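You operate a simulated robot arm through the tools that you are given. There is no shell and no other tool.

The job below is to be done with a simulated robot arm. You get a single attempt, and the scene is never put back.

JOB
Fill engine 75 with the amount of oil on its card.
Fine: use the dial and one press of the green DOSE key; park the spout and shut the lid after.

It is judged by the outcome, as a careful person would: the job done as asked, and still so three seconds after it is handed in. It fails if anything else is knocked over, pushed out of place, dropped, spilled or broken. Lids that push on must go on centred and level and be pressed home; caps that screw on are set level and turned clockwise until they are tight.

ROBOT AND FRAMES
A 7-joint arm with a two-finger parallel gripper, fixed in place. Base frame: the origin is on the floor under the middle of its stand, x ahead of it, y to its left, z up; the work surface is at about z = 800. Readings come in mm, degrees, newtons and seconds.
It reaches about 1479 mm from its shoulder. Its first joint turns from -166.0 to 166.0 degrees. Payload 4.4 kg.
Tool frame: the origin (TCP) lies between the finger pads and is the grasp point; the fingertips stand 23 mm ahead of it; z points along the fingers, y is the line along which they close. The gripper opens to 94 mm. The fingers are 38 mm wide and 10 mm thick; the gripper's body (54 by 96 mm) begins 39 mm behind the TCP.
Orientation is told as [roll, pitch, yaw] about the base's x, y, z axes, in that order, counted from this pose: with the fingers straight down and closing along the base's y, the tool's x points along the base's -x, its y along +y and its z along -z.

CONTROLS
- The arm moves only by the tool drive_tool. Its argument "motion" is a list of rows, each an object (a shift or turn left out is 0, a gripper value left out holds the last) with "slide": the shift along the tool's x, y, z in mm, a list of three; "turn": the turn, a rotation vector about the tool's x, y, z in degrees, a list of three; "fingers": the closure in counts, from 0 (fully open) to 255 (shut). In form: [{"slide": [tx, ty, tz], "turn": [rx, ry, rz], "fingers": fingers}, ...]. A call has 1 to 20 rows; each row is the pose to reach, as a shift and turn from the pose commanded when the call began, along the tool's axes at that moment. A row lasts 0.2 s, in which the tool goes at most 50 mm and 8.6 degrees; a call with a longer step from one row to the next is refused whole, and so is a gripper value outside its range. A pose out of reach is approached as far as the arm can. The call stops where the force on the tool passes 90 N (or 10 N more than at its start, if that is more) or the arm is blocked; 0.2 s more then pass. Each finger travels about 72 mm/s and halts on what it meets, pressing with about 32 N; the grip force reading is that of the motor and also rises with nothing between the fingers. The clock runs only during rows and for 0.2 s after the last one: add rows that repeat a pose to give the fingers time. It gives the time, the measured TCP pose, the force on the tool (base axes), the opening and the grip force at its end, in the units of the frame above (readings bear some noise), with the torque about the TCP (base axes, N m) and any sound that the robot's microphone picked up, and new pictures: "pictures" is both (left out), scene, wrist or none.
- Cameras (640 x 400 px; columns grow to the right, rows downward): "scene" is fixed at [50.2, -499.8, 1695.7]; the picture's right is [0.55, -0.83, 0.00], its down [-0.38, -0.25, -0.89] and it looks along [0.74, 0.49, -0.46] (base axes); focal length 329 px, centre (320, 200). "wrist" rides on the gripper at [86, 16, -75] in the tool frame; the picture's right is [-0.18, 0.98, 0.00], its down [-0.58, -0.11, -0.81] and it looks along [-0.79, -0.15, 0.59] (tool axes); focal length 243 px, centre (320, 200). There is no depth. A picture from a camera that has moved, and an enlarged one, comes with that camera's place and axes in the base frame and with its lens.
- close_up(camera, box): a new picture of the part [left, top, right, bottom] of that camera's present view, enlarged. The clock stands still meanwhile.
- sign_off(): hands the job in; it is judged then, once.

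Places have to be worked out from the pictures, the camera data and where the tool is seen. Open the gripper and draw the arm clear of the work before you hand the job in, unless the task says otherwise.

The tools are called after "Emit:" as a command line: name --argument value ..., lists and objects as JSON in quotes. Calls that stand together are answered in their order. drive_tool: Moves the arm, as the interface text tells. Its arguments: {"type":"object","properties":{"motion":{"type":"array"},"pictures":{"type":"string","enum":["both","scene","wrist","none"]}},"required":["motion"]} The other tools are called the same way: close_up (camera, box) takes an enlarged picture of a part of a camera's view; sign_off () hands the job in.

At the start:

```text
time: 0.0
ee_pos: [810.7, 160.2, 1467.1]
orientation: [0.1, 0.0, -0.1]
contact_force: [0.1, -0.1, 0.6]
torque: [-0.03, 0.02, -0.01]
finger_gap: 94.1
finger_force: 0.0
```

scene: 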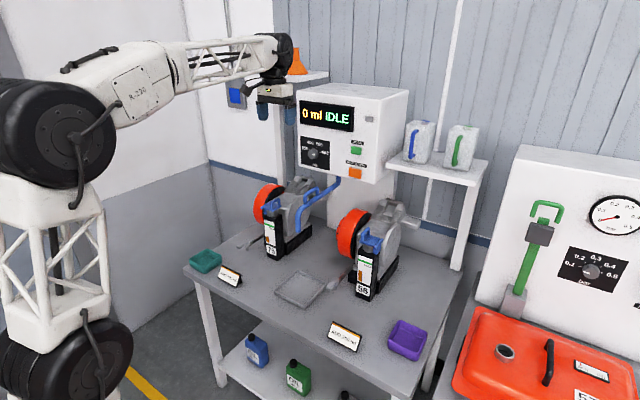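
wrist: 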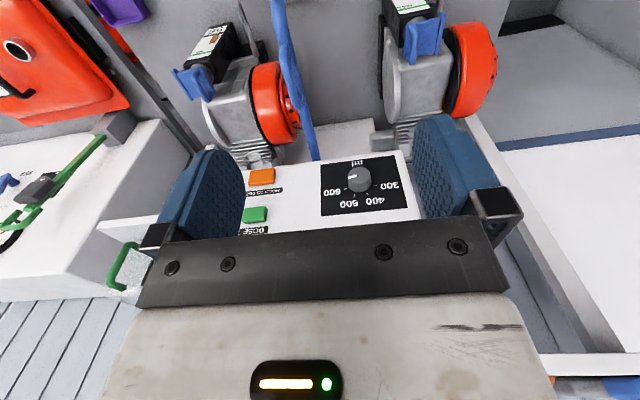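

I'll start by enlarging parts of the scene to read the cards, the dispenser panel and the engines.

Emit:
close_up --camera "scene" --box '[280, 80, 420, 190]'

Emit:
close_up --camera "scene" --box '[230, 170, 340, 270]'

Emit:
close_up --camera "scene" --box '[320, 190, 430, 310]'

Emit:
close_up --camera "scene" --box '[180, 240, 260, 300]'

Emit:
close_up --camera "scene" --box '[310, 310, 440, 370]'

Emit:
close_up --camera "wrist" --box '[150, 0, 520, 250]'

```text
3.64 times, centred on (350, 135) of scene
camera zoom: at [50.2, -499.8, 1695.7], right [0.55, -0.83, 0.0], down [-0.38, -0.25, -0.89], along [0.74, 0.49, -0.46], focal length 1198 px, centre (211, 436)
```

zoom: 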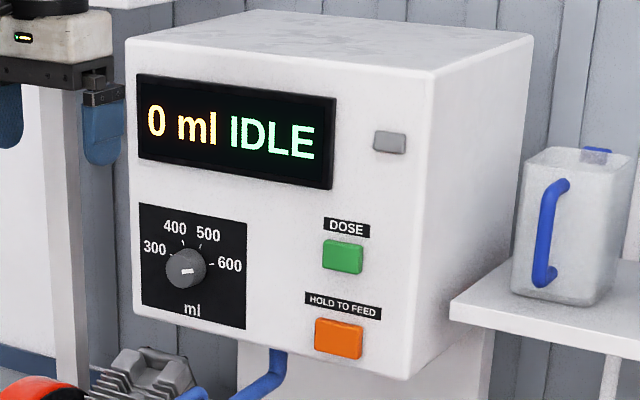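

```text
4.00 times, centred on (285, 220) of scene
camera zoom: at [50.2, -499.8, 1695.7], right [0.55, -0.83, 0.0], down [-0.38, -0.25, -0.89], along [0.74, 0.49, -0.46], focal length 1317 px, centre (460, 120)
```

zoom: 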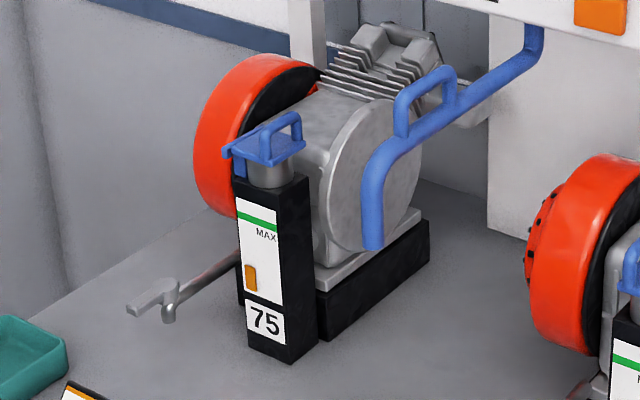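

```text
3.33 times, centred on (375, 250) of scene
camera zoom: at [50.2, -499.8, 1695.7], right [0.55, -0.83, 0.0], down [-0.38, -0.25, -0.89], along [0.74, 0.49, -0.46], focal length 1098 px, centre (137, 33)
```

zoom: 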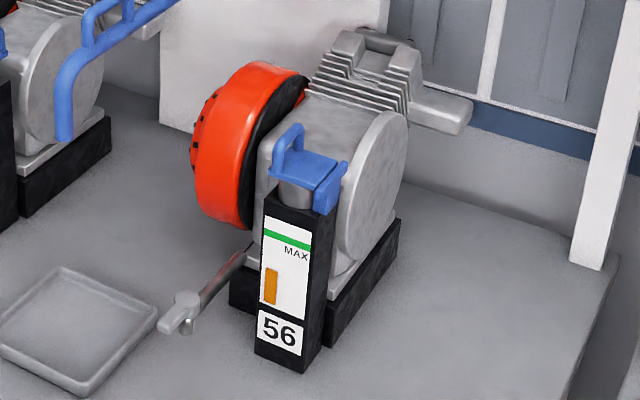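

```text
6.67 times, centred on (220, 270) of scene
camera zoom: at [50.2, -499.8, 1695.7], right [0.55, -0.83, 0.0], down [-0.38, -0.25, -0.89], along [0.74, 0.49, -0.46], focal length 2196 px, centre (987, -267)
```

zoom: 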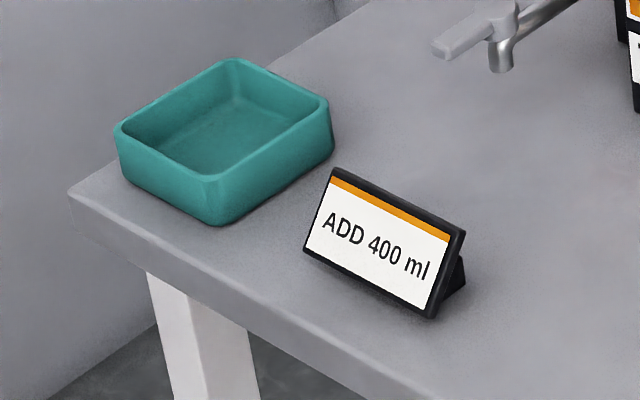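

```text
4.92 times, centred on (375, 340) of scene
camera zoom: at [50.2, -499.8, 1695.7], right [0.55, -0.83, 0.0], down [-0.38, -0.25, -0.89], along [0.74, 0.49, -0.46], focal length 1621 px, centre (49, -489)
```

zoom: 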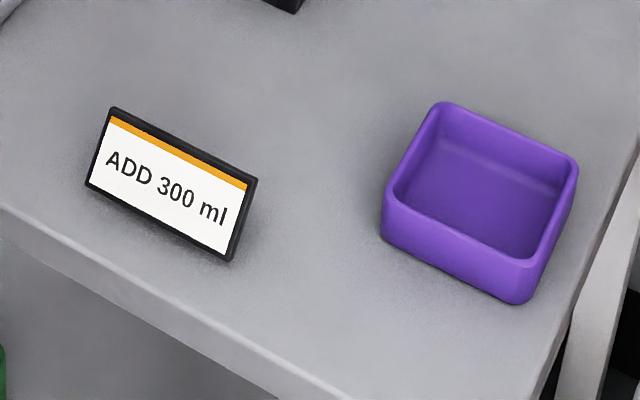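

```text
1.60 times, centred on (335, 125) of wrist
camera zoom: at [723.2, 177.4, 1542.2], right [0.18, 0.98, 0.0], down [0.58, -0.11, 0.81], along [0.79, -0.15, -0.59], focal length 388 px, centre (296, 320)
```

zoom: 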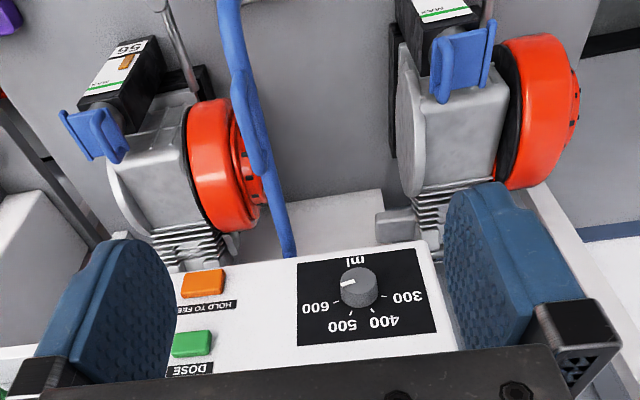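

The card in front of engine 75 reads 400 ml. By triangulation I put the knob near (1038,185,1274), DOSE near (1043,5,1318), the engine 75 lid near (938,329,1046), and the parked spout tip near (818,101,1067). I'll zoom in further for the details.

Emit:
close_up --camera "scene" --box '[305, 134, 345, 162]'

Emit:
close_up --camera "wrist" --box '[310, 150, 420, 220]'

Emit:
close_up --camera "scene" --box '[265, 165, 345, 235]'

Emit:
close_up --camera "wrist" --box '[240, 0, 340, 165]'

Emit:
close_up --camera "wrist" --box '[370, 0, 500, 90]'

Emit:
close_up --camera "scene" --box '[215, 60, 345, 130]'

```text
14.29 times, centred on (325, 148) of scene
camera zoom: at [50.2, -499.8, 1695.7], right [0.55, -0.83, 0.0], down [-0.38, -0.25, -0.89], along [0.74, 0.49, -0.46], focal length 4705 px, centre (249, 943)
```

zoom: 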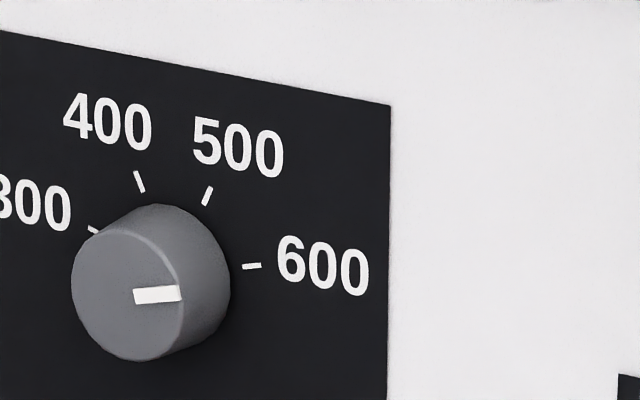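

```text
5.71 times, centred on (365, 185) of wrist
camera zoom: at [723.2, 177.4, 1542.2], right [0.18, 0.98, 0.0], down [0.58, -0.11, 0.81], along [0.79, -0.15, -0.59], focal length 1386 px, centre (63, 286)
```

zoom: 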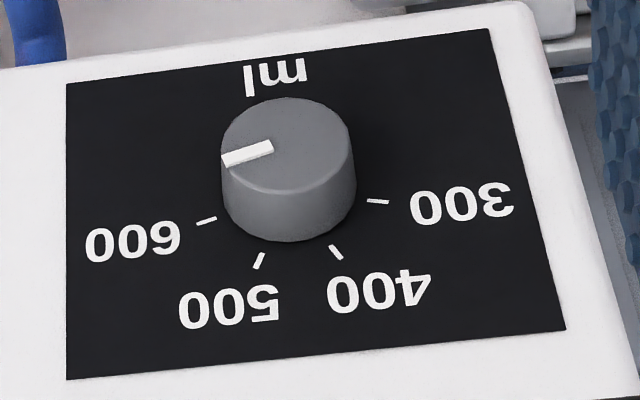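

```text
5.71 times, centred on (305, 200) of scene
camera zoom: at [50.2, -499.8, 1695.7], right [0.55, -0.83, 0.0], down [-0.38, -0.25, -0.89], along [0.74, 0.49, -0.46], focal length 1882 px, centre (406, 200)
```

zoom: 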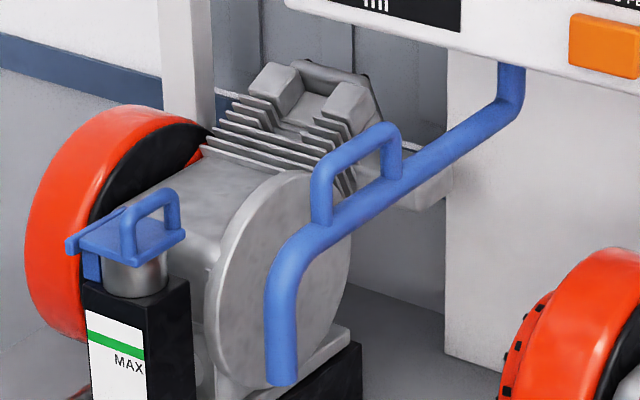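

```text
2.42 times, centred on (290, 82) of wrist
camera zoom: at [723.2, 177.4, 1542.2], right [0.18, 0.98, 0.0], down [0.58, -0.11, 0.81], along [0.79, -0.15, -0.59], focal length 588 px, centre (393, 485)
```

zoom: 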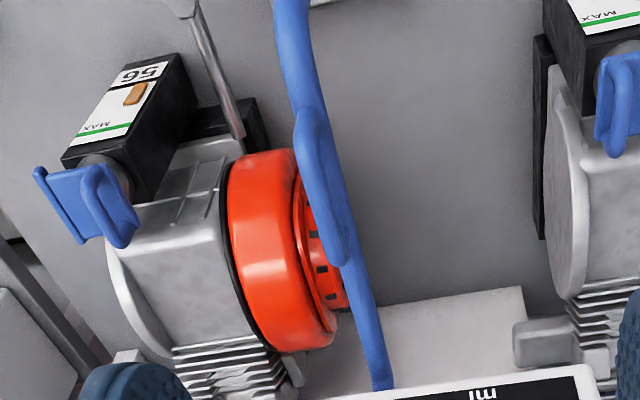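

```text
4.44 times, centred on (435, 45) of wrist
camera zoom: at [723.2, 177.4, 1542.2], right [0.18, 0.98, 0.0], down [0.58, -0.11, 0.81], along [0.79, -0.15, -0.59], focal length 1078 px, centre (-191, 889)
```

zoom: 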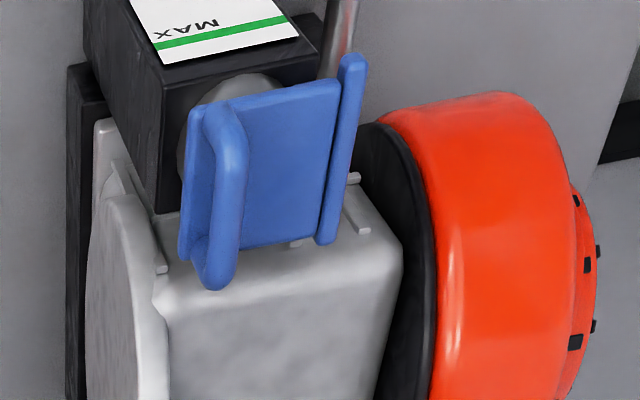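

```text
4.92 times, centred on (280, 95) of scene
camera zoom: at [50.2, -499.8, 1695.7], right [0.55, -0.83, 0.0], down [-0.38, -0.25, -0.89], along [0.74, 0.49, -0.46], focal length 1621 px, centre (517, 717)
```

zoom: 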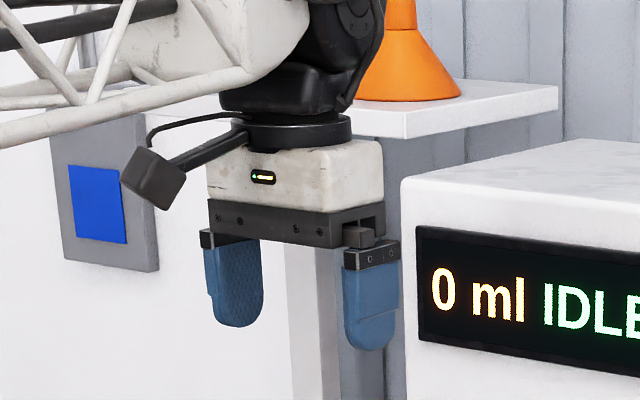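

The pointer is at 600 (about 15° above right), so the dial has to turn about 100° counter-clockwise to reach 400. I'll bring the gripper around to point along +x, in front of the knob and well clear of the panel, and check that the arm can reach that pose.

Emit:
drive_tool --motion '[{"slide": [-9, 2, 17], "turn": [0, -7.5, 0]}, {"slide": [-18, 4, 34], "turn": [0, -15, 0]}, {"slide": [-27, 6, 51], "turn": [0, -22.5, 0]}, {"slide": [-36, 8, 68], "turn": [0, -30, 0]}, {"slide": [-45, 10, 85], "turn": [0, -37.5, 0]}, {"slide": [-54, 12, 102], "turn": [0, -45, 0]}, {"slide": [-63, 14, 119], "turn": [0, -52.5, 0]}, {"slide": [-72, 16, 136], "turn": [0, -60, 0]}, {"slide": [-81, 18, 153], "turn": [0, -67.5, 0]}, {"slide": [-90, 20, 170], "turn": [0, -75, 0]}, {"slide": [-99, 22, 187], "turn": [0, -82.5, 0]}, {"slide": [-108, 25, 203], "turn": [0, -90, 0]}, {"slide": [-108, 25, 203], "turn": [0, -90, 0]}]'

```text
time: 2.8
ee_pos: [919.5, 185.7, 1262.3]
orientation: [-27.4, -90.0, 27.5]
contact_force: [0.5, 0.7, -4.3]
torque: [0.01, -0.28, -0.06]
finger_gap: 94.2
finger_force: 0.0
camera wrist: at [843.9, 202.7, 1176.4], right [0.0, 0.98, 0.18], down [-0.81, -0.11, 0.58], along [0.59, -0.15, 0.79], focal length 243 px, centre (320, 200)
```

scene: 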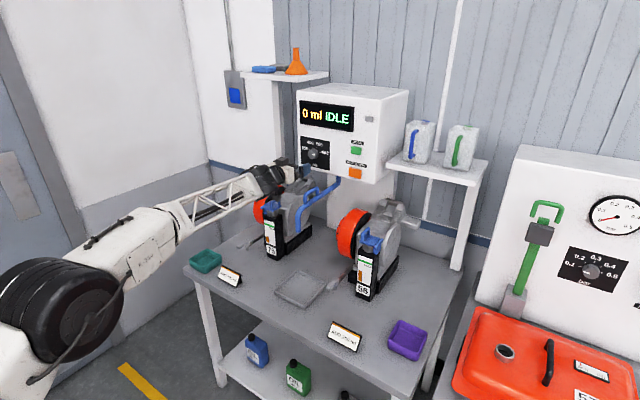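
wrist: 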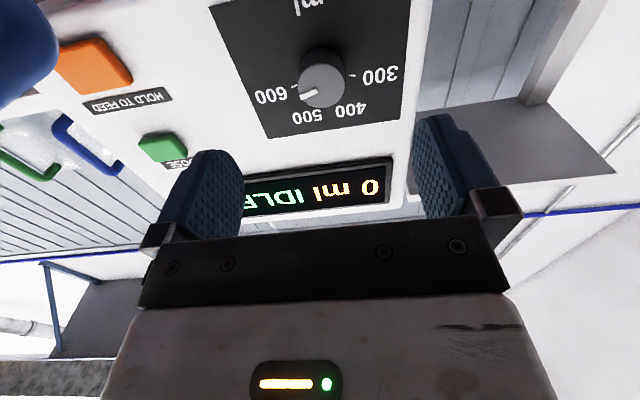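

The arm reached the pose. I'll zoom in on the knob from here to refine where it is.

Emit:
close_up --camera "wrist" --box '[210, 0, 430, 140]'

Emit:
close_up --camera "wrist" --box '[0, 0, 240, 220]'

Emit:
close_up --camera "scene" --box '[200, 130, 350, 240]'

```text
2.86 times, centred on (320, 70) of wrist
camera zoom: at [843.9, 202.7, 1176.4], right [0.0, 0.98, 0.18], down [-0.81, -0.11, 0.58], along [0.59, -0.15, 0.79], focal length 693 px, centre (320, 571)
```

zoom: 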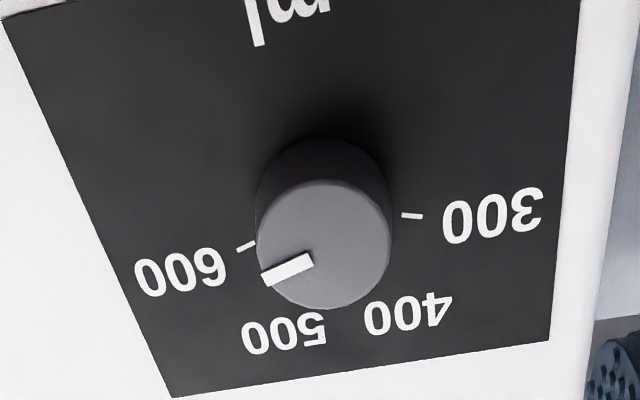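

```text
1.82 times, centred on (120, 110) of wrist
camera zoom: at [843.9, 202.7, 1176.4], right [0.0, 0.98, 0.18], down [-0.81, -0.11, 0.58], along [0.59, -0.15, 0.79], focal length 441 px, centre (684, 364)
```

zoom: 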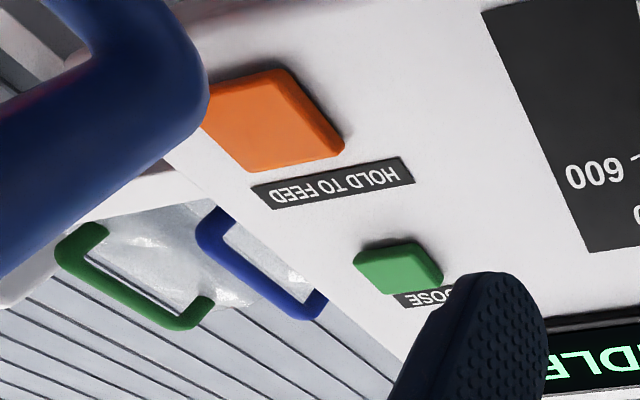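

```text
3.64 times, centred on (275, 185) of scene
camera zoom: at [50.2, -499.8, 1695.7], right [0.55, -0.83, 0.0], down [-0.38, -0.25, -0.89], along [0.74, 0.49, -0.46], focal length 1198 px, centre (484, 254)
```

zoom: 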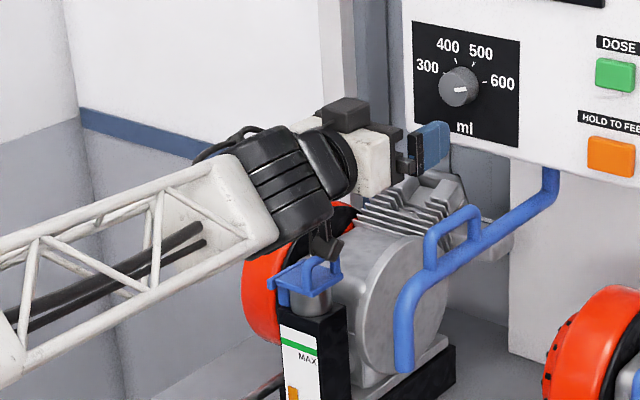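

The combined views put the knob centre at (y 185, z 1274), its face at x≈1027, and the panel at x≈1048. I'll try rolling the tool +100° here in free space, so one grip can cover the 100° turn back.

Emit:
drive_tool --motion '[{"slide": [-1, 0, 0], "turn": [0, 0, 8.4]}, {"slide": [-2, 0, 0], "turn": [0, 0, 16.8]}, {"slide": [-3, 0, 0], "turn": [0, 0, 25.2]}, {"slide": [-4, 0, 0], "turn": [0, 0, 33.6]}, {"slide": [-5, 0, 0], "turn": [0, 0, 42]}, {"slide": [-6, 0, 0], "turn": [0, 0, 50.4]}, {"slide": [-7, 0, 0], "turn": [0, 0, 58.8]}, {"slide": [-8, 0, 0], "turn": [0, 0, 67.2]}, {"slide": [-9, 0, 0], "turn": [0, 0, 75.6]}, {"slide": [-10, -0.5, 0], "turn": [0, 0, 84]}, {"slide": [-11, -0.5, 0], "turn": [0, 0, 92.4]}, {"slide": [-12, -0.7, 0], "turn": [0, 0, 100]}, {"slide": [-12, -0.7, 0], "turn": [0, 0, 100]}]'

```text
time: 5.6
ee_pos: [941.9, 175.1, 1342.2]
orientation: [85.2, 9.4, -89.3]
contact_force: [0.9, 0.5, -0.4]
torque: [0.01, -0.01, 0.01]
finger_gap: 93.9
finger_force: 0.0
out of reach, approached as far as the arm can: row 7, 8, 9, 10, 11, 12, 13
camera wrist: at [867.0, 256.7, 1377.9], right [0.09, -0.34, 0.94], down [-0.81, -0.57, -0.13], along [0.58, -0.74, -0.32], focal length 243 px, centre (320, 200)
```

scene: 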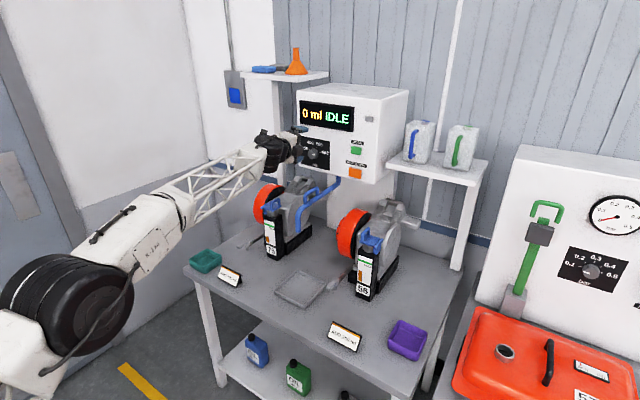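
wrist: 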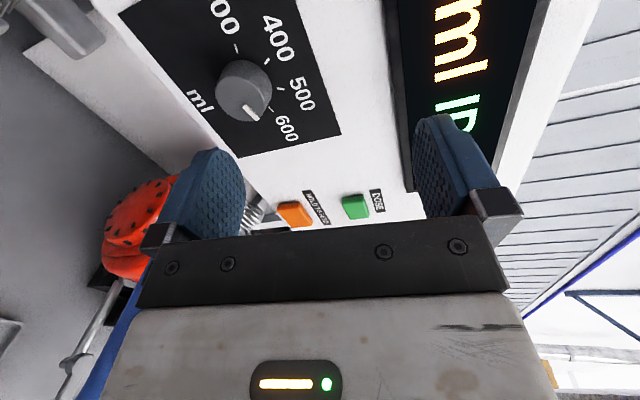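

That roll ran past what the arm can do in this configuration: the limit is around +50°, and the tool drifted up to z 1342. I'll roll back to about +45° and read where it ends up.

Emit:
drive_tool --motion '[{"turn": [0, 0, -8]}, {"turn": [0, 0, -16]}, {"turn": [0, 0, -24]}, {"turn": [0, 0, -32]}, {"turn": [0, 0, -40]}, {"turn": [0, 0, -48]}, {"turn": [0, 0, -55]}, {"turn": [0, 0, -55]}]'

```text
time: 7.4
ee_pos: [943.1, 174.3, 1341.8]
orientation: [83.2, -45.6, -83.9]
contact_force: [1.4, 0.5, -0.7]
torque: [0.02, -0.07, 0.01]
finger_gap: 93.9
finger_force: 0.1
camera wrist: at [862.0, 244.5, 1296.6], right [0.05, 0.58, 0.81], down [-0.76, -0.5, 0.41], along [0.64, -0.64, 0.41], focal length 243 px, centre (320, 200)
```

scene: 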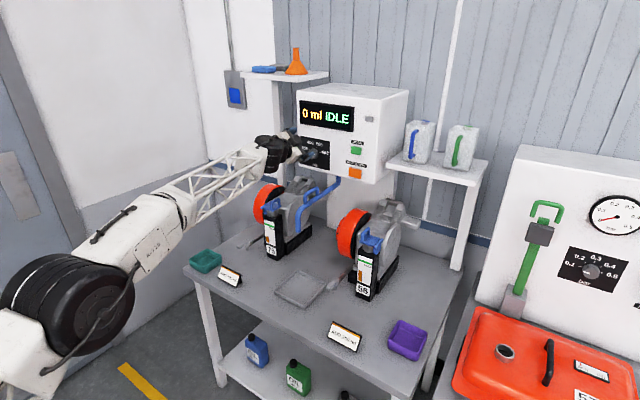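
wrist: 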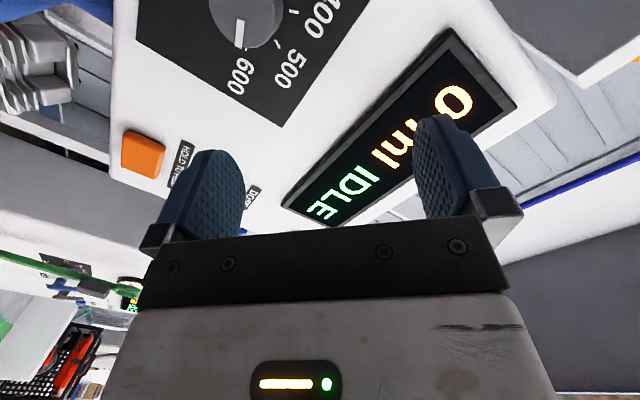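

The commanded pose is now the one actually reached: roll about +44°, with the tool axis a few degrees off +x. I'll level the tool to point exactly along +x and centre it in front of the knob at (960, 185, 1274.3).

Emit:
drive_tool --motion '[{"slide": [13.6, -9.6, 5.7], "turn": [-0.6, -1.06, 0]}, {"slide": [27.2, -19.2, 11.4], "turn": [-1.2, -2.13, 0]}, {"slide": [40.8, -28.9, 17.1], "turn": [-1.8, -3.2, 0]}, {"slide": [54.4, -38.5, 22.8], "turn": [-2.42, -4.26, 0]}, {"slide": [54.4, -38.5, 22.8], "turn": [-2.42, -4.26, 0]}]'

```text
time: 8.6
ee_pos: [960.1, 186.3, 1272.9]
orientation: [90.0, -45.8, -89.9]
contact_force: [-0.7, 0.0, 0.1]
torque: [0.03, -0.02, -0.02]
finger_gap: 93.8
finger_force: 0.1
camera wrist: at [885.2, 257.5, 1222.7], right [0.0, 0.58, 0.82], down [-0.81, -0.48, 0.34], along [0.59, -0.66, 0.47], focal length 243 px, centre (320, 200)
```

scene: 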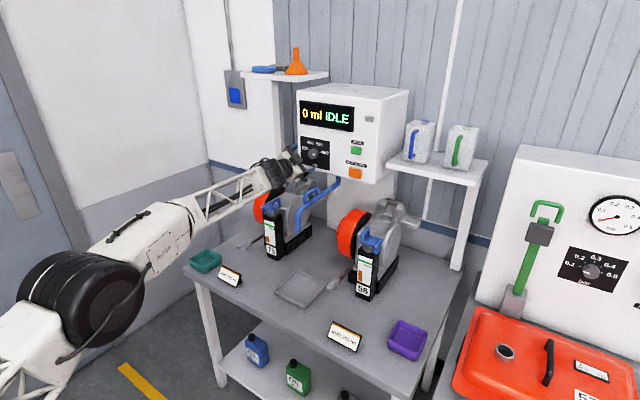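
wrist: 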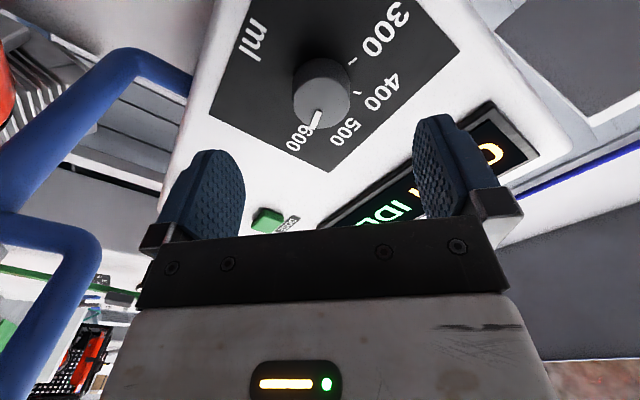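

The tool now points squarely along +x at roll +44°. I'll recheck the knob centre from this view before going in.

Emit:
close_up --camera "wrist" --box '[240, 20, 440, 145]'

```text
3.20 times, centred on (340, 82) of wrist
camera zoom: at [885.2, 257.5, 1222.7], right [0.0, 0.58, 0.82], down [-0.81, -0.48, 0.34], along [0.59, -0.66, 0.47], focal length 776 px, centre (256, 576)
```

zoom: 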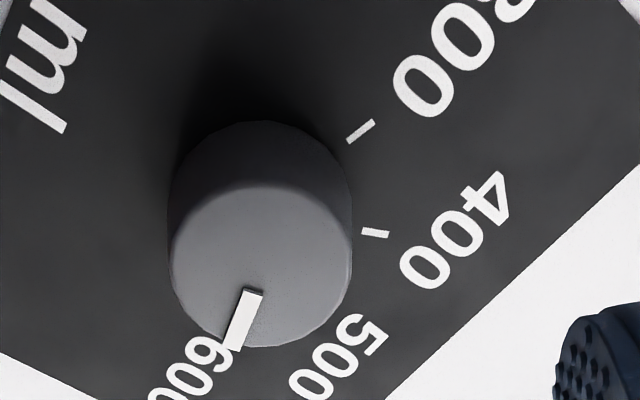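

The knob centre is confirmed at about (185, 1275). I'll move forward so the fingertips straddle the knob and stop about 5 mm short of the panel, then close on it.

Emit:
drive_tool --motion '[{"slide": [-1, 0.1, 20]}, {"slide": [-2, 0.2, 40]}, {"slide": [-2, 0.2, 60]}, {"slide": [-2, 0.2, 60]}, {"slide": [-2, 0.2, 60], "fingers": 255}, {"slide": [-2, 0.2, 60], "fingers": 255}, {"slide": [-2, 0.2, 60], "fingers": 255}, {"slide": [-2, 0.2, 60], "fingers": 255}]'

```text
time: 10.4
ee_pos: [1022.2, 184.0, 1275.8]
orientation: [90.1, -45.7, -89.9]
contact_force: [12.7, 10.7, 6.9]
torque: [0.02, -0.09, 0.35]
finger_gap: 37.8
finger_force: 45.6
camera wrist: at [945.3, 256.2, 1224.9], right [0.0, 0.58, 0.82], down [-0.81, -0.48, 0.34], along [0.59, -0.66, 0.47], focal length 243 px, centre (320, 200)
```

scene: 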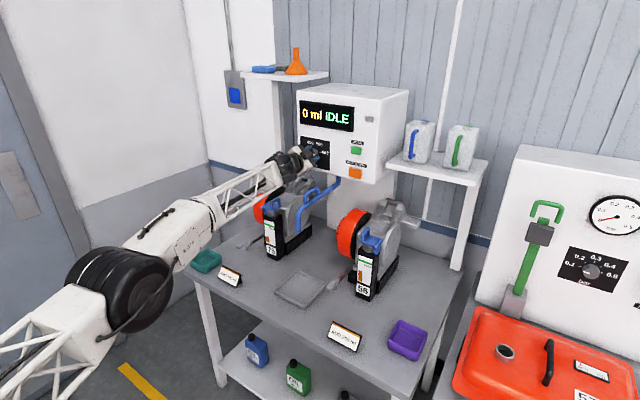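
wrist: 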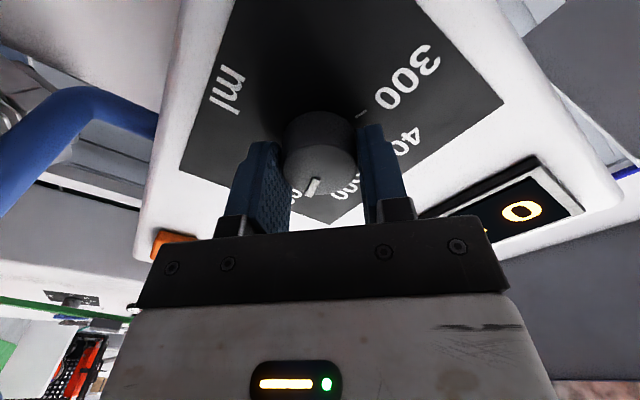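

The knob is gripped with a 38 mm gap. I'll turn it 50° counter-clockwise, which is negative about the tool z axis.

Emit:
drive_tool --motion '[{"turn": [0, 0, -6]}, {"turn": [0, 0, -12]}, {"turn": [0, 0, -18]}, {"turn": [0, 0, -24]}, {"turn": [0, 0, -30]}, {"turn": [0, 0, -36]}, {"turn": [0, 0, -42]}, {"turn": [0, 0, -48]}, {"turn": [0, 0, -50]}, {"turn": [0, 0, -50]}]'

Emit:
close_up --camera "wrist" --box '[200, 80, 440, 240]'

```text
time: 12.6
ee_pos: [1019.4, 184.7, 1276.8]
orientation: [-90.6, -84.2, 90.7]
contact_force: [-20.0, 50.7, 19.0]
torque: [0.05, -0.29, 1.41]
finger_gap: 37.6
finger_force: 45.2
camera wrist: at [944.4, 192.4, 1188.1], right [0.0, 1.0, 0.08], down [-0.81, -0.05, 0.59], along [0.59, -0.06, 0.8], focal length 243 px, centre (320, 200)
```

scene: 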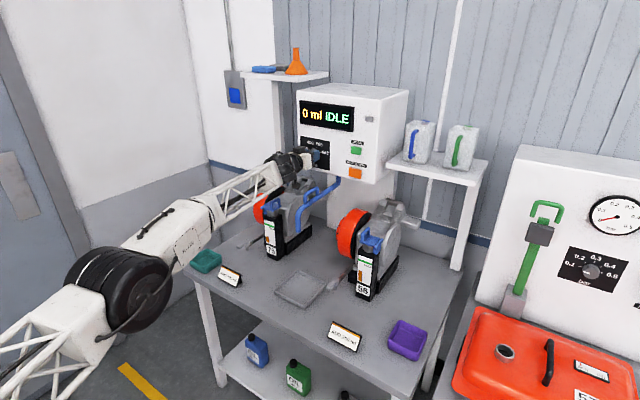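
wrist: 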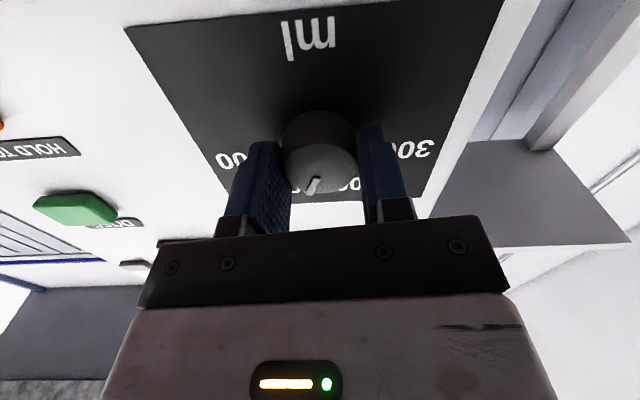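

```text
2.50 times, centred on (320, 160) of wrist
camera zoom: at [944.4, 192.4, 1188.1], right [0.0, 1.0, 0.08], down [-0.81, -0.05, 0.59], along [0.59, -0.06, 0.8], focal length 606 px, centre (320, 300)
```

zoom: 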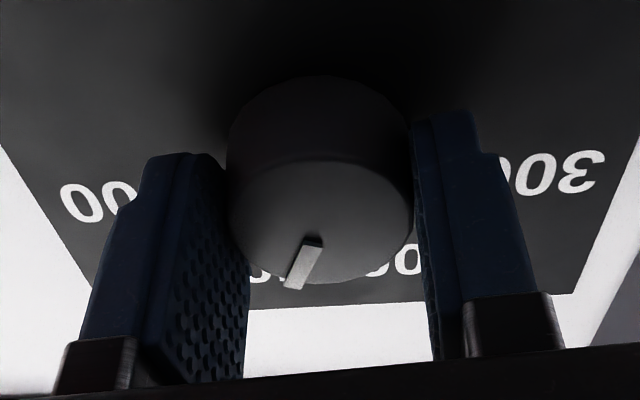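

The pointer turned with the gripper and should now be near 500. I'll release, roll back +50° with the fingers open, and check the pointer.

Emit:
drive_tool --motion '[{"fingers": 0}, {"fingers": 0}, {"fingers": 0}, {"turn": [0, 0, 7.2], "fingers": 0}, {"turn": [0, 0, 14.4], "fingers": 0}, {"turn": [0, 0, 21.6], "fingers": 0}, {"turn": [0, 0, 28.8], "fingers": 0}, {"turn": [0, 0, 36], "fingers": 0}, {"turn": [0, 0, 43], "fingers": 0}, {"turn": [0, 0, 50], "fingers": 0}, {"turn": [0, 0, 50], "fingers": 0}]'

Emit:
close_up --camera "wrist" --box '[200, 60, 440, 220]'

Emit:
close_up --camera "scene" --box '[280, 80, 400, 190]'

```text
time: 15.0
ee_pos: [1019.9, 184.2, 1274.7]
orientation: [90.0, -45.6, -89.8]
contact_force: [-0.3, -0.1, -0.5]
torque: [-0.01, -0.01, 0.0]
finger_gap: 94.0
finger_force: 0.1
camera wrist: at [945.0, 255.7, 1224.8], right [0.0, 0.58, 0.82], down [-0.81, -0.48, 0.34], along [0.59, -0.66, 0.46], focal length 243 px, centre (320, 200)
```

scene: 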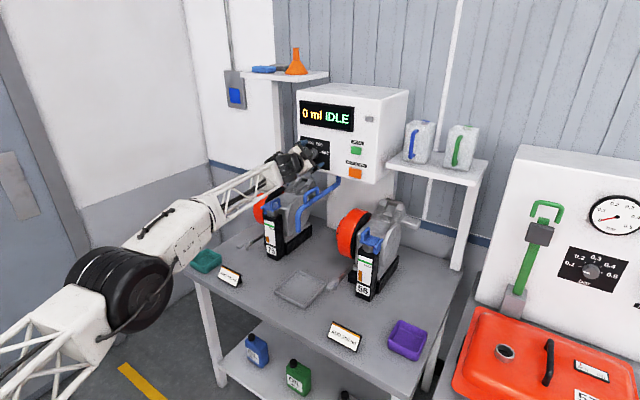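
wrist: 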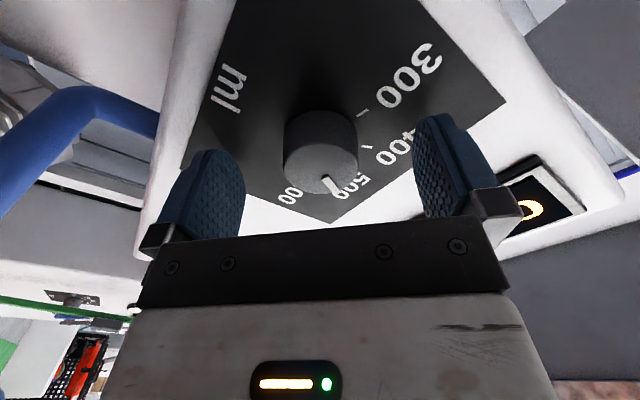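

```text
2.50 times, centred on (320, 140) of wrist
camera zoom: at [945.0, 255.7, 1224.8], right [0.0, 0.58, 0.82], down [-0.81, -0.48, 0.34], along [0.59, -0.66, 0.46], focal length 606 px, centre (320, 350)
```

zoom: 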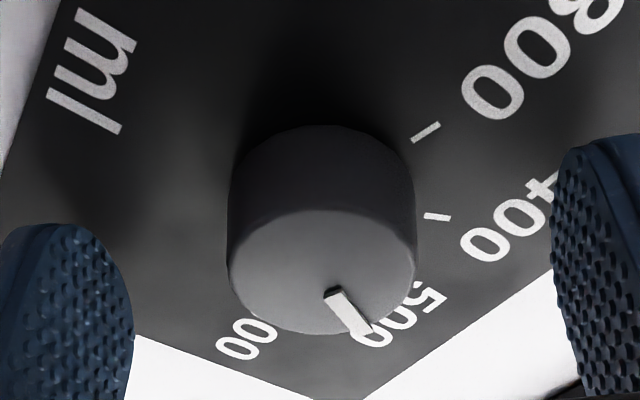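

```text
3.64 times, centred on (340, 135) of scene
camera zoom: at [50.2, -499.8, 1695.7], right [0.55, -0.83, 0.0], down [-0.38, -0.25, -0.89], along [0.74, 0.49, -0.46], focal length 1198 px, centre (247, 436)
```

zoom: 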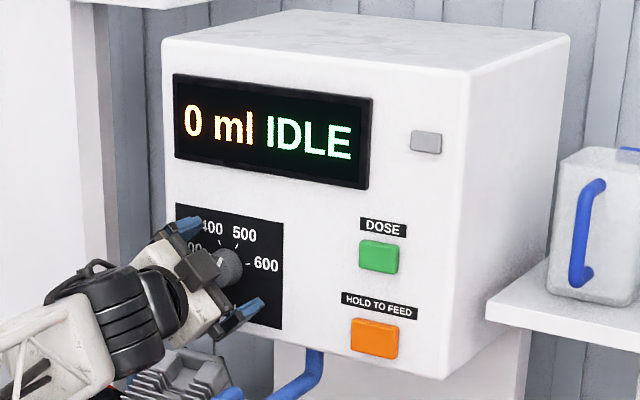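

The pointer is on 500 (about 64.6°). I'll nudge the centring, regrip, and turn another 50° toward 400.

Emit:
drive_tool --motion '[{"slide": [1.4, 0.3, 0], "fingers": 0}, {"slide": [1.4, 0.3, 0], "fingers": 255}, {"slide": [1.4, 0.3, 0], "fingers": 255}, {"slide": [1.4, 0.3, 0], "fingers": 255}, {"slide": [1.4, 0.3, 0], "fingers": 255}, {"slide": [1.4, 0.3, 0], "turn": [0, 0, -6]}, {"slide": [1.4, 0.3, 0], "turn": [0, 0, -12]}, {"slide": [1.4, 0.3, 0], "turn": [0, 0, -18]}, {"slide": [1.4, 0.3, 0], "turn": [0, 0, -24]}, {"slide": [1.4, 0.3, 0], "turn": [0, 0, -30]}, {"slide": [1.4, 0.3, 0], "turn": [0, 0, -36]}, {"slide": [1.4, 0.3, 0], "turn": [0, 0, -42]}, {"slide": [1.4, 0.3, 0], "turn": [0, 0, -48]}, {"slide": [1.4, 0.3, 0], "turn": [0, 0, -50]}, {"slide": [1.4, 0.3, 0], "turn": [0, 0, -50]}, {"slide": [1.4, 0.3, 0], "turn": [0, 0, -50], "fingers": 0}, {"slide": [1.4, 0.3, 0], "turn": [0, 0, -50], "fingers": 0}, {"slide": [1.4, 0.3, 0], "turn": [0, 0, -50], "fingers": 0}, {"slide": [1.4, 0.3, 0], "turn": [0, 0, -50], "fingers": 0}]'

Emit:
close_up --camera "wrist" --box '[200, 80, 440, 240]'

```text
time: 19.0
ee_pos: [1019.6, 184.0, 1275.7]
orientation: [-90.0, -84.2, 90.0]
contact_force: [1.0, -0.5, 0.2]
torque: [0.02, 0.02, -0.02]
finger_gap: 94.1
finger_force: 0.0
camera wrist: at [944.8, 191.9, 1186.6], right [0.0, 1.0, 0.08], down [-0.81, -0.05, 0.59], along [0.59, -0.07, 0.8], focal length 243 px, centre (320, 200)
```

scene: 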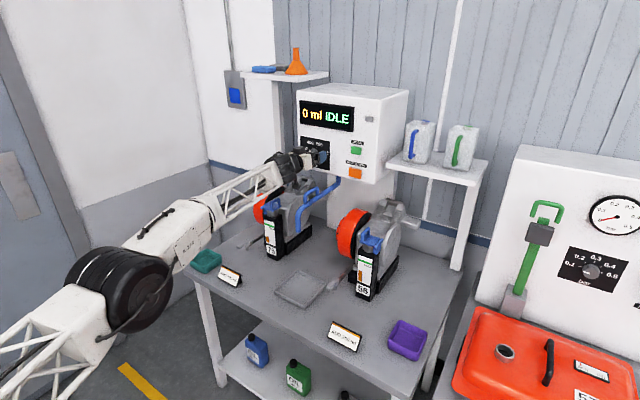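
wrist: 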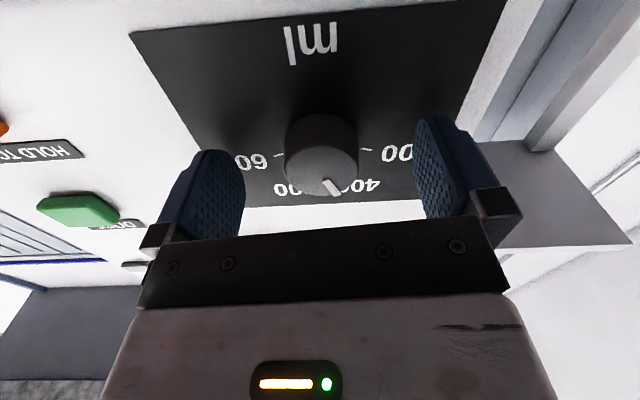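

```text
2.50 times, centred on (320, 160) of wrist
camera zoom: at [944.8, 191.9, 1186.6], right [0.0, 1.0, 0.08], down [-0.81, -0.05, 0.59], along [0.59, -0.07, 0.8], focal length 606 px, centre (320, 300)
```

zoom: 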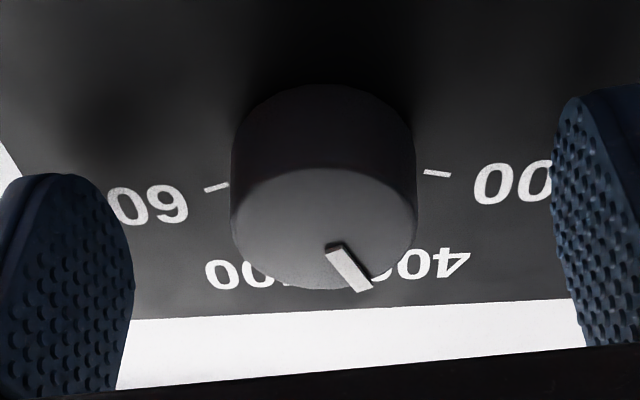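

The pointer now computes to about 113–115°, essentially on 400. I'll back off and check it from the unobstructed scene camera.

Emit:
drive_tool --motion '[{"slide": [0, 0, -30]}, {"slide": [0, 0, -70]}, {"slide": [0, 0, -110]}, {"slide": [-20, 40, -140]}, {"slide": [-40, 80, -150]}, {"slide": [-40, 80, -150]}]'

Emit:
close_up --camera "scene" --box '[297, 130, 347, 170]'

Emit:
close_up --camera "wrist" --box '[180, 0, 440, 160]'

```text
refused: row 4 steps farther than a row can; nothing moved
```

```text
10.00 times, centred on (322, 150) of scene
camera zoom: at [50.2, -499.8, 1695.7], right [0.55, -0.83, 0.0], down [-0.38, -0.25, -0.89], along [0.74, 0.49, -0.46], focal length 3294 px, centre (300, 700)
```

zoom: 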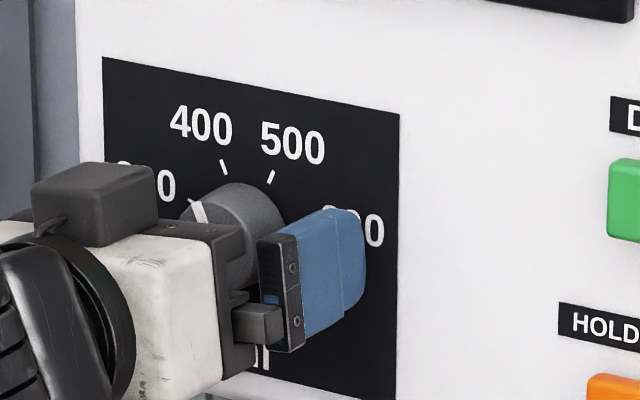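

```text
2.46 times, centred on (310, 80) of wrist
camera zoom: at [944.8, 191.9, 1186.6], right [0.0, 1.0, 0.08], down [-0.81, -0.05, 0.59], along [0.59, -0.07, 0.8], focal length 597 px, centre (345, 495)
```

zoom: 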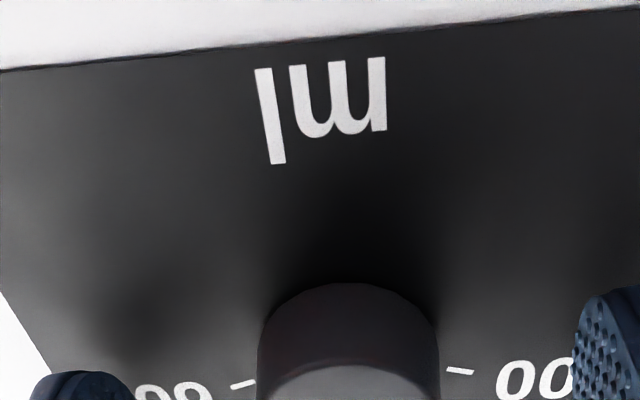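

That call was refused because one step was too long. I'll retry with smaller steps.

Emit:
drive_tool --motion '[{"slide": [0, 0, -35]}, {"slide": [0, 0, -75]}, {"slide": [0, 0, -110]}, {"slide": [0, 25, -140]}, {"slide": [0, 60, -150]}, {"slide": [0, 80, -150]}, {"slide": [0, 80, -150]}]'

Emit:
close_up --camera "scene" --box '[297, 130, 347, 170]'

Emit:
close_up --camera "wrist" --box '[120, 0, 440, 200]'

```text
time: 20.6
ee_pos: [870.2, 263.1, 1266.2]
orientation: [-90.2, -84.2, 90.2]
contact_force: [0.2, -0.4, 0.2]
torque: [0.0, 0.01, 0.02]
finger_gap: 93.9
finger_force: 0.1
camera wrist: at [794.9, 270.6, 1177.6], right [0.0, 1.0, 0.08], down [-0.81, -0.05, 0.59], along [0.59, -0.07, 0.8], focal length 243 px, centre (320, 200)
```

scene: 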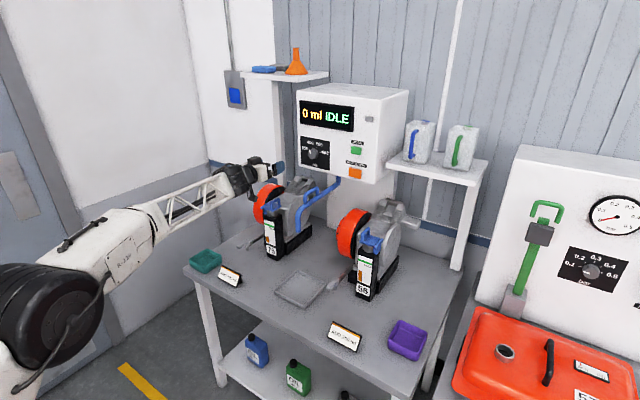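
wrist: 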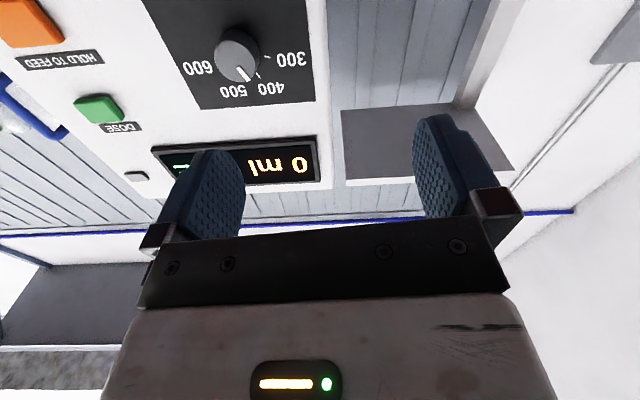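

```text
10.00 times, centred on (322, 150) of scene
camera zoom: at [50.2, -499.8, 1695.7], right [0.55, -0.83, 0.0], down [-0.38, -0.25, -0.89], along [0.74, 0.49, -0.46], focal length 3294 px, centre (300, 700)
```

zoom: 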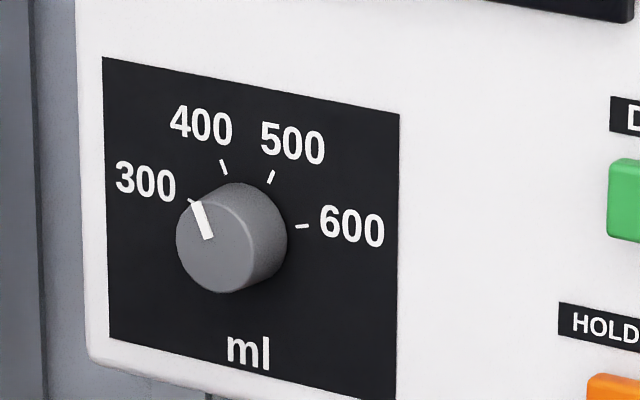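

```text
2.00 times, centred on (280, 100) of wrist
camera zoom: at [794.9, 270.6, 1177.6], right [0.0, 1.0, 0.08], down [-0.81, -0.05, 0.59], along [0.59, -0.07, 0.8], focal length 485 px, centre (400, 400)
```

zoom: 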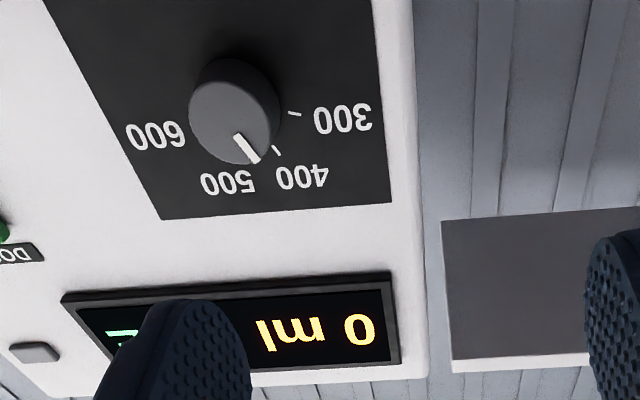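

The pointer lines up with the 400 tick in both views (about 115°), so the dial is done. Next I'll point the gripper down again and move to where the wrist camera can see engine 75's lid and the spout.

Emit:
drive_tool --motion '[{"slide": [7.2, 4.2, -3.7], "turn": [-0.38, 7.49, 0.38]}, {"slide": [14.4, 8.3, -7.3], "turn": [-0.76, 14.99, 0.76]}, {"slide": [21.6, 12.5, -11], "turn": [-1.14, 22.48, 1.14]}, {"slide": [28.8, 16.6, -14.7], "turn": [-1.52, 29.97, 1.52]}, {"slide": [36, 20.8, -18.3], "turn": [-1.9, 37.47, 1.9]}, {"slide": [43.2, 25, -22], "turn": [-2.28, 44.96, 2.28]}, {"slide": [50.4, 29.1, -25.7], "turn": [-2.65, 52.45, 2.65]}, {"slide": [57.6, 33.3, -29.3], "turn": [-3.03, 59.95, 3.03]}, {"slide": [64.8, 37.4, -33], "turn": [-3.41, 67.44, 3.41]}, {"slide": [72, 41.6, -36.7], "turn": [-3.79, 74.93, 3.79]}, {"slide": [79.2, 45.7, -40.3], "turn": [-4.17, 82.43, 4.17]}, {"slide": [86.4, 49.9, -44], "turn": [-4.55, 89.92, 4.55]}, {"slide": [86.4, 49.9, -44], "turn": [-4.55, 89.92, 4.55]}]'

Emit:
close_up --camera "wrist" --box '[220, 60, 480, 240]'

```text
time: 23.4
ee_pos: [826.0, 304.5, 1176.0]
orientation: [0.0, 0.1, 0.1]
contact_force: [-0.6, -0.2, 0.1]
torque: [0.02, -0.03, 0.01]
finger_gap: 93.9
finger_force: 0.0
camera wrist: at [738.8, 321.0, 1249.8], right [0.18, 0.98, 0.0], down [0.58, -0.11, 0.81], along [0.79, -0.15, -0.59], focal length 243 px, centre (320, 200)
```

scene: 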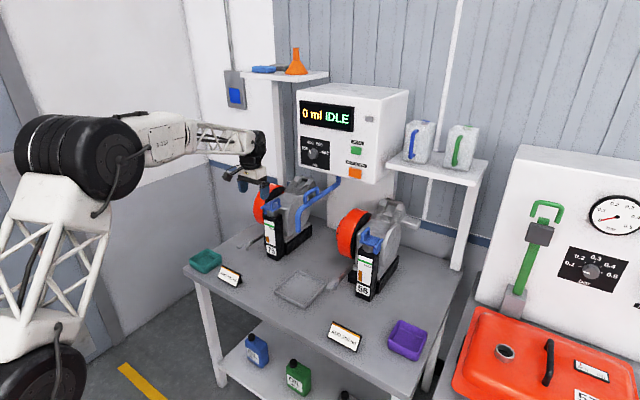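
wrist: 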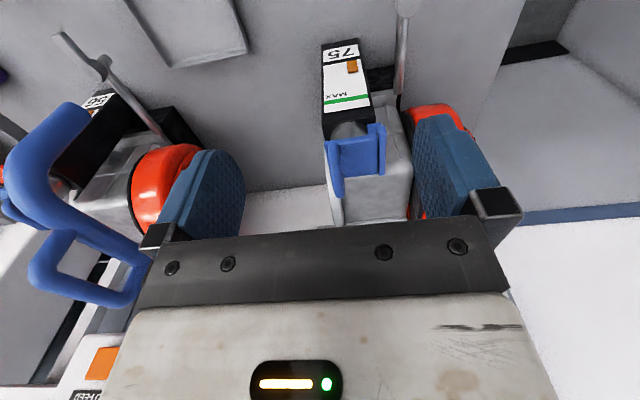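

```text
2.22 times, centred on (350, 150) of wrist
camera zoom: at [738.8, 321.0, 1249.8], right [0.18, 0.98, 0.0], down [0.58, -0.11, 0.81], along [0.79, -0.15, -0.59], focal length 539 px, centre (253, 311)
```

zoom: 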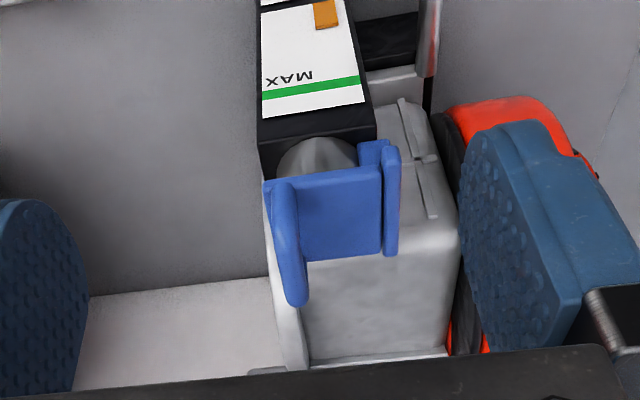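

The lid is clearly visible: hinge on the +y side, handle arch on the −y side. I'll zoom in on it and on the spout.

Emit:
close_up --camera "wrist" --box '[310, 110, 400, 205]'

Emit:
close_up --camera "scene" --box '[255, 185, 315, 230]'

Emit:
close_up --camera "wrist" --box '[0, 90, 240, 320]'

```text
4.21 times, centred on (355, 158) of wrist
camera zoom: at [738.8, 321.0, 1249.8], right [0.18, 0.98, 0.0], down [0.58, -0.11, 0.81], along [0.79, -0.15, -0.59], focal length 1022 px, centre (173, 379)
```

zoom: 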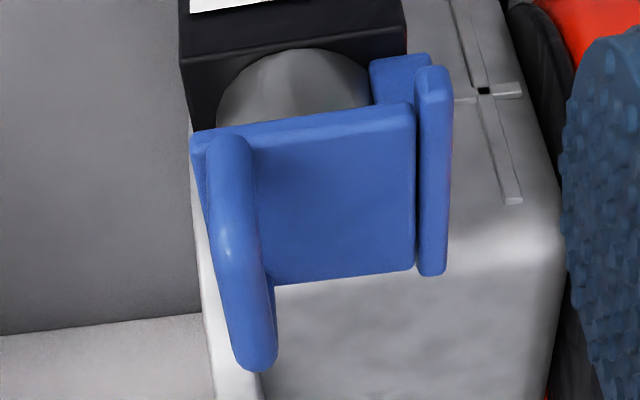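

```text
8.89 times, centred on (285, 208) of scene
camera zoom: at [50.2, -499.8, 1695.7], right [0.55, -0.83, 0.0], down [-0.38, -0.25, -0.89], along [0.74, 0.49, -0.46], focal length 2928 px, centre (631, 133)
```

zoom: 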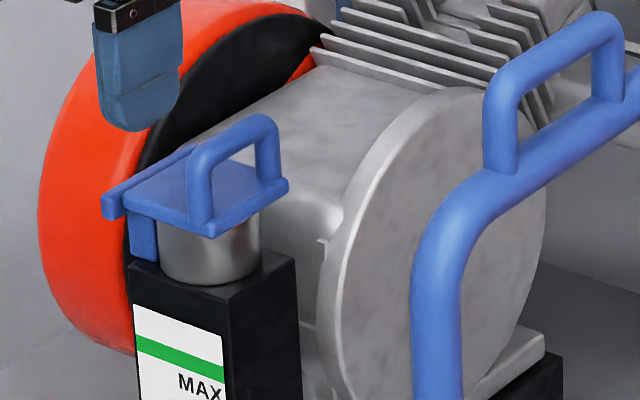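

```text
1.74 times, centred on (120, 205) of wrist
camera zoom: at [738.8, 321.0, 1249.8], right [0.18, 0.98, 0.0], down [0.58, -0.11, 0.81], along [0.79, -0.15, -0.59], focal length 422 px, centre (668, 191)
```

zoom: 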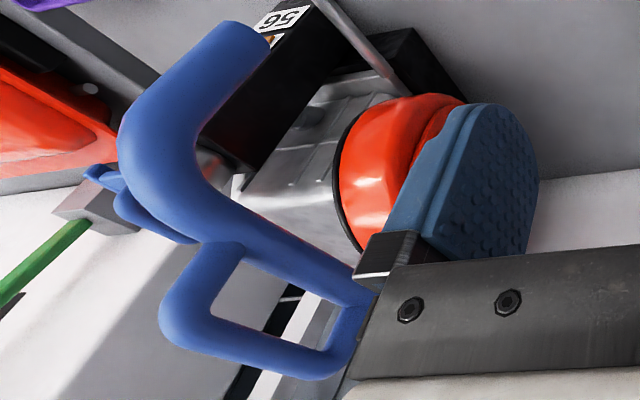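

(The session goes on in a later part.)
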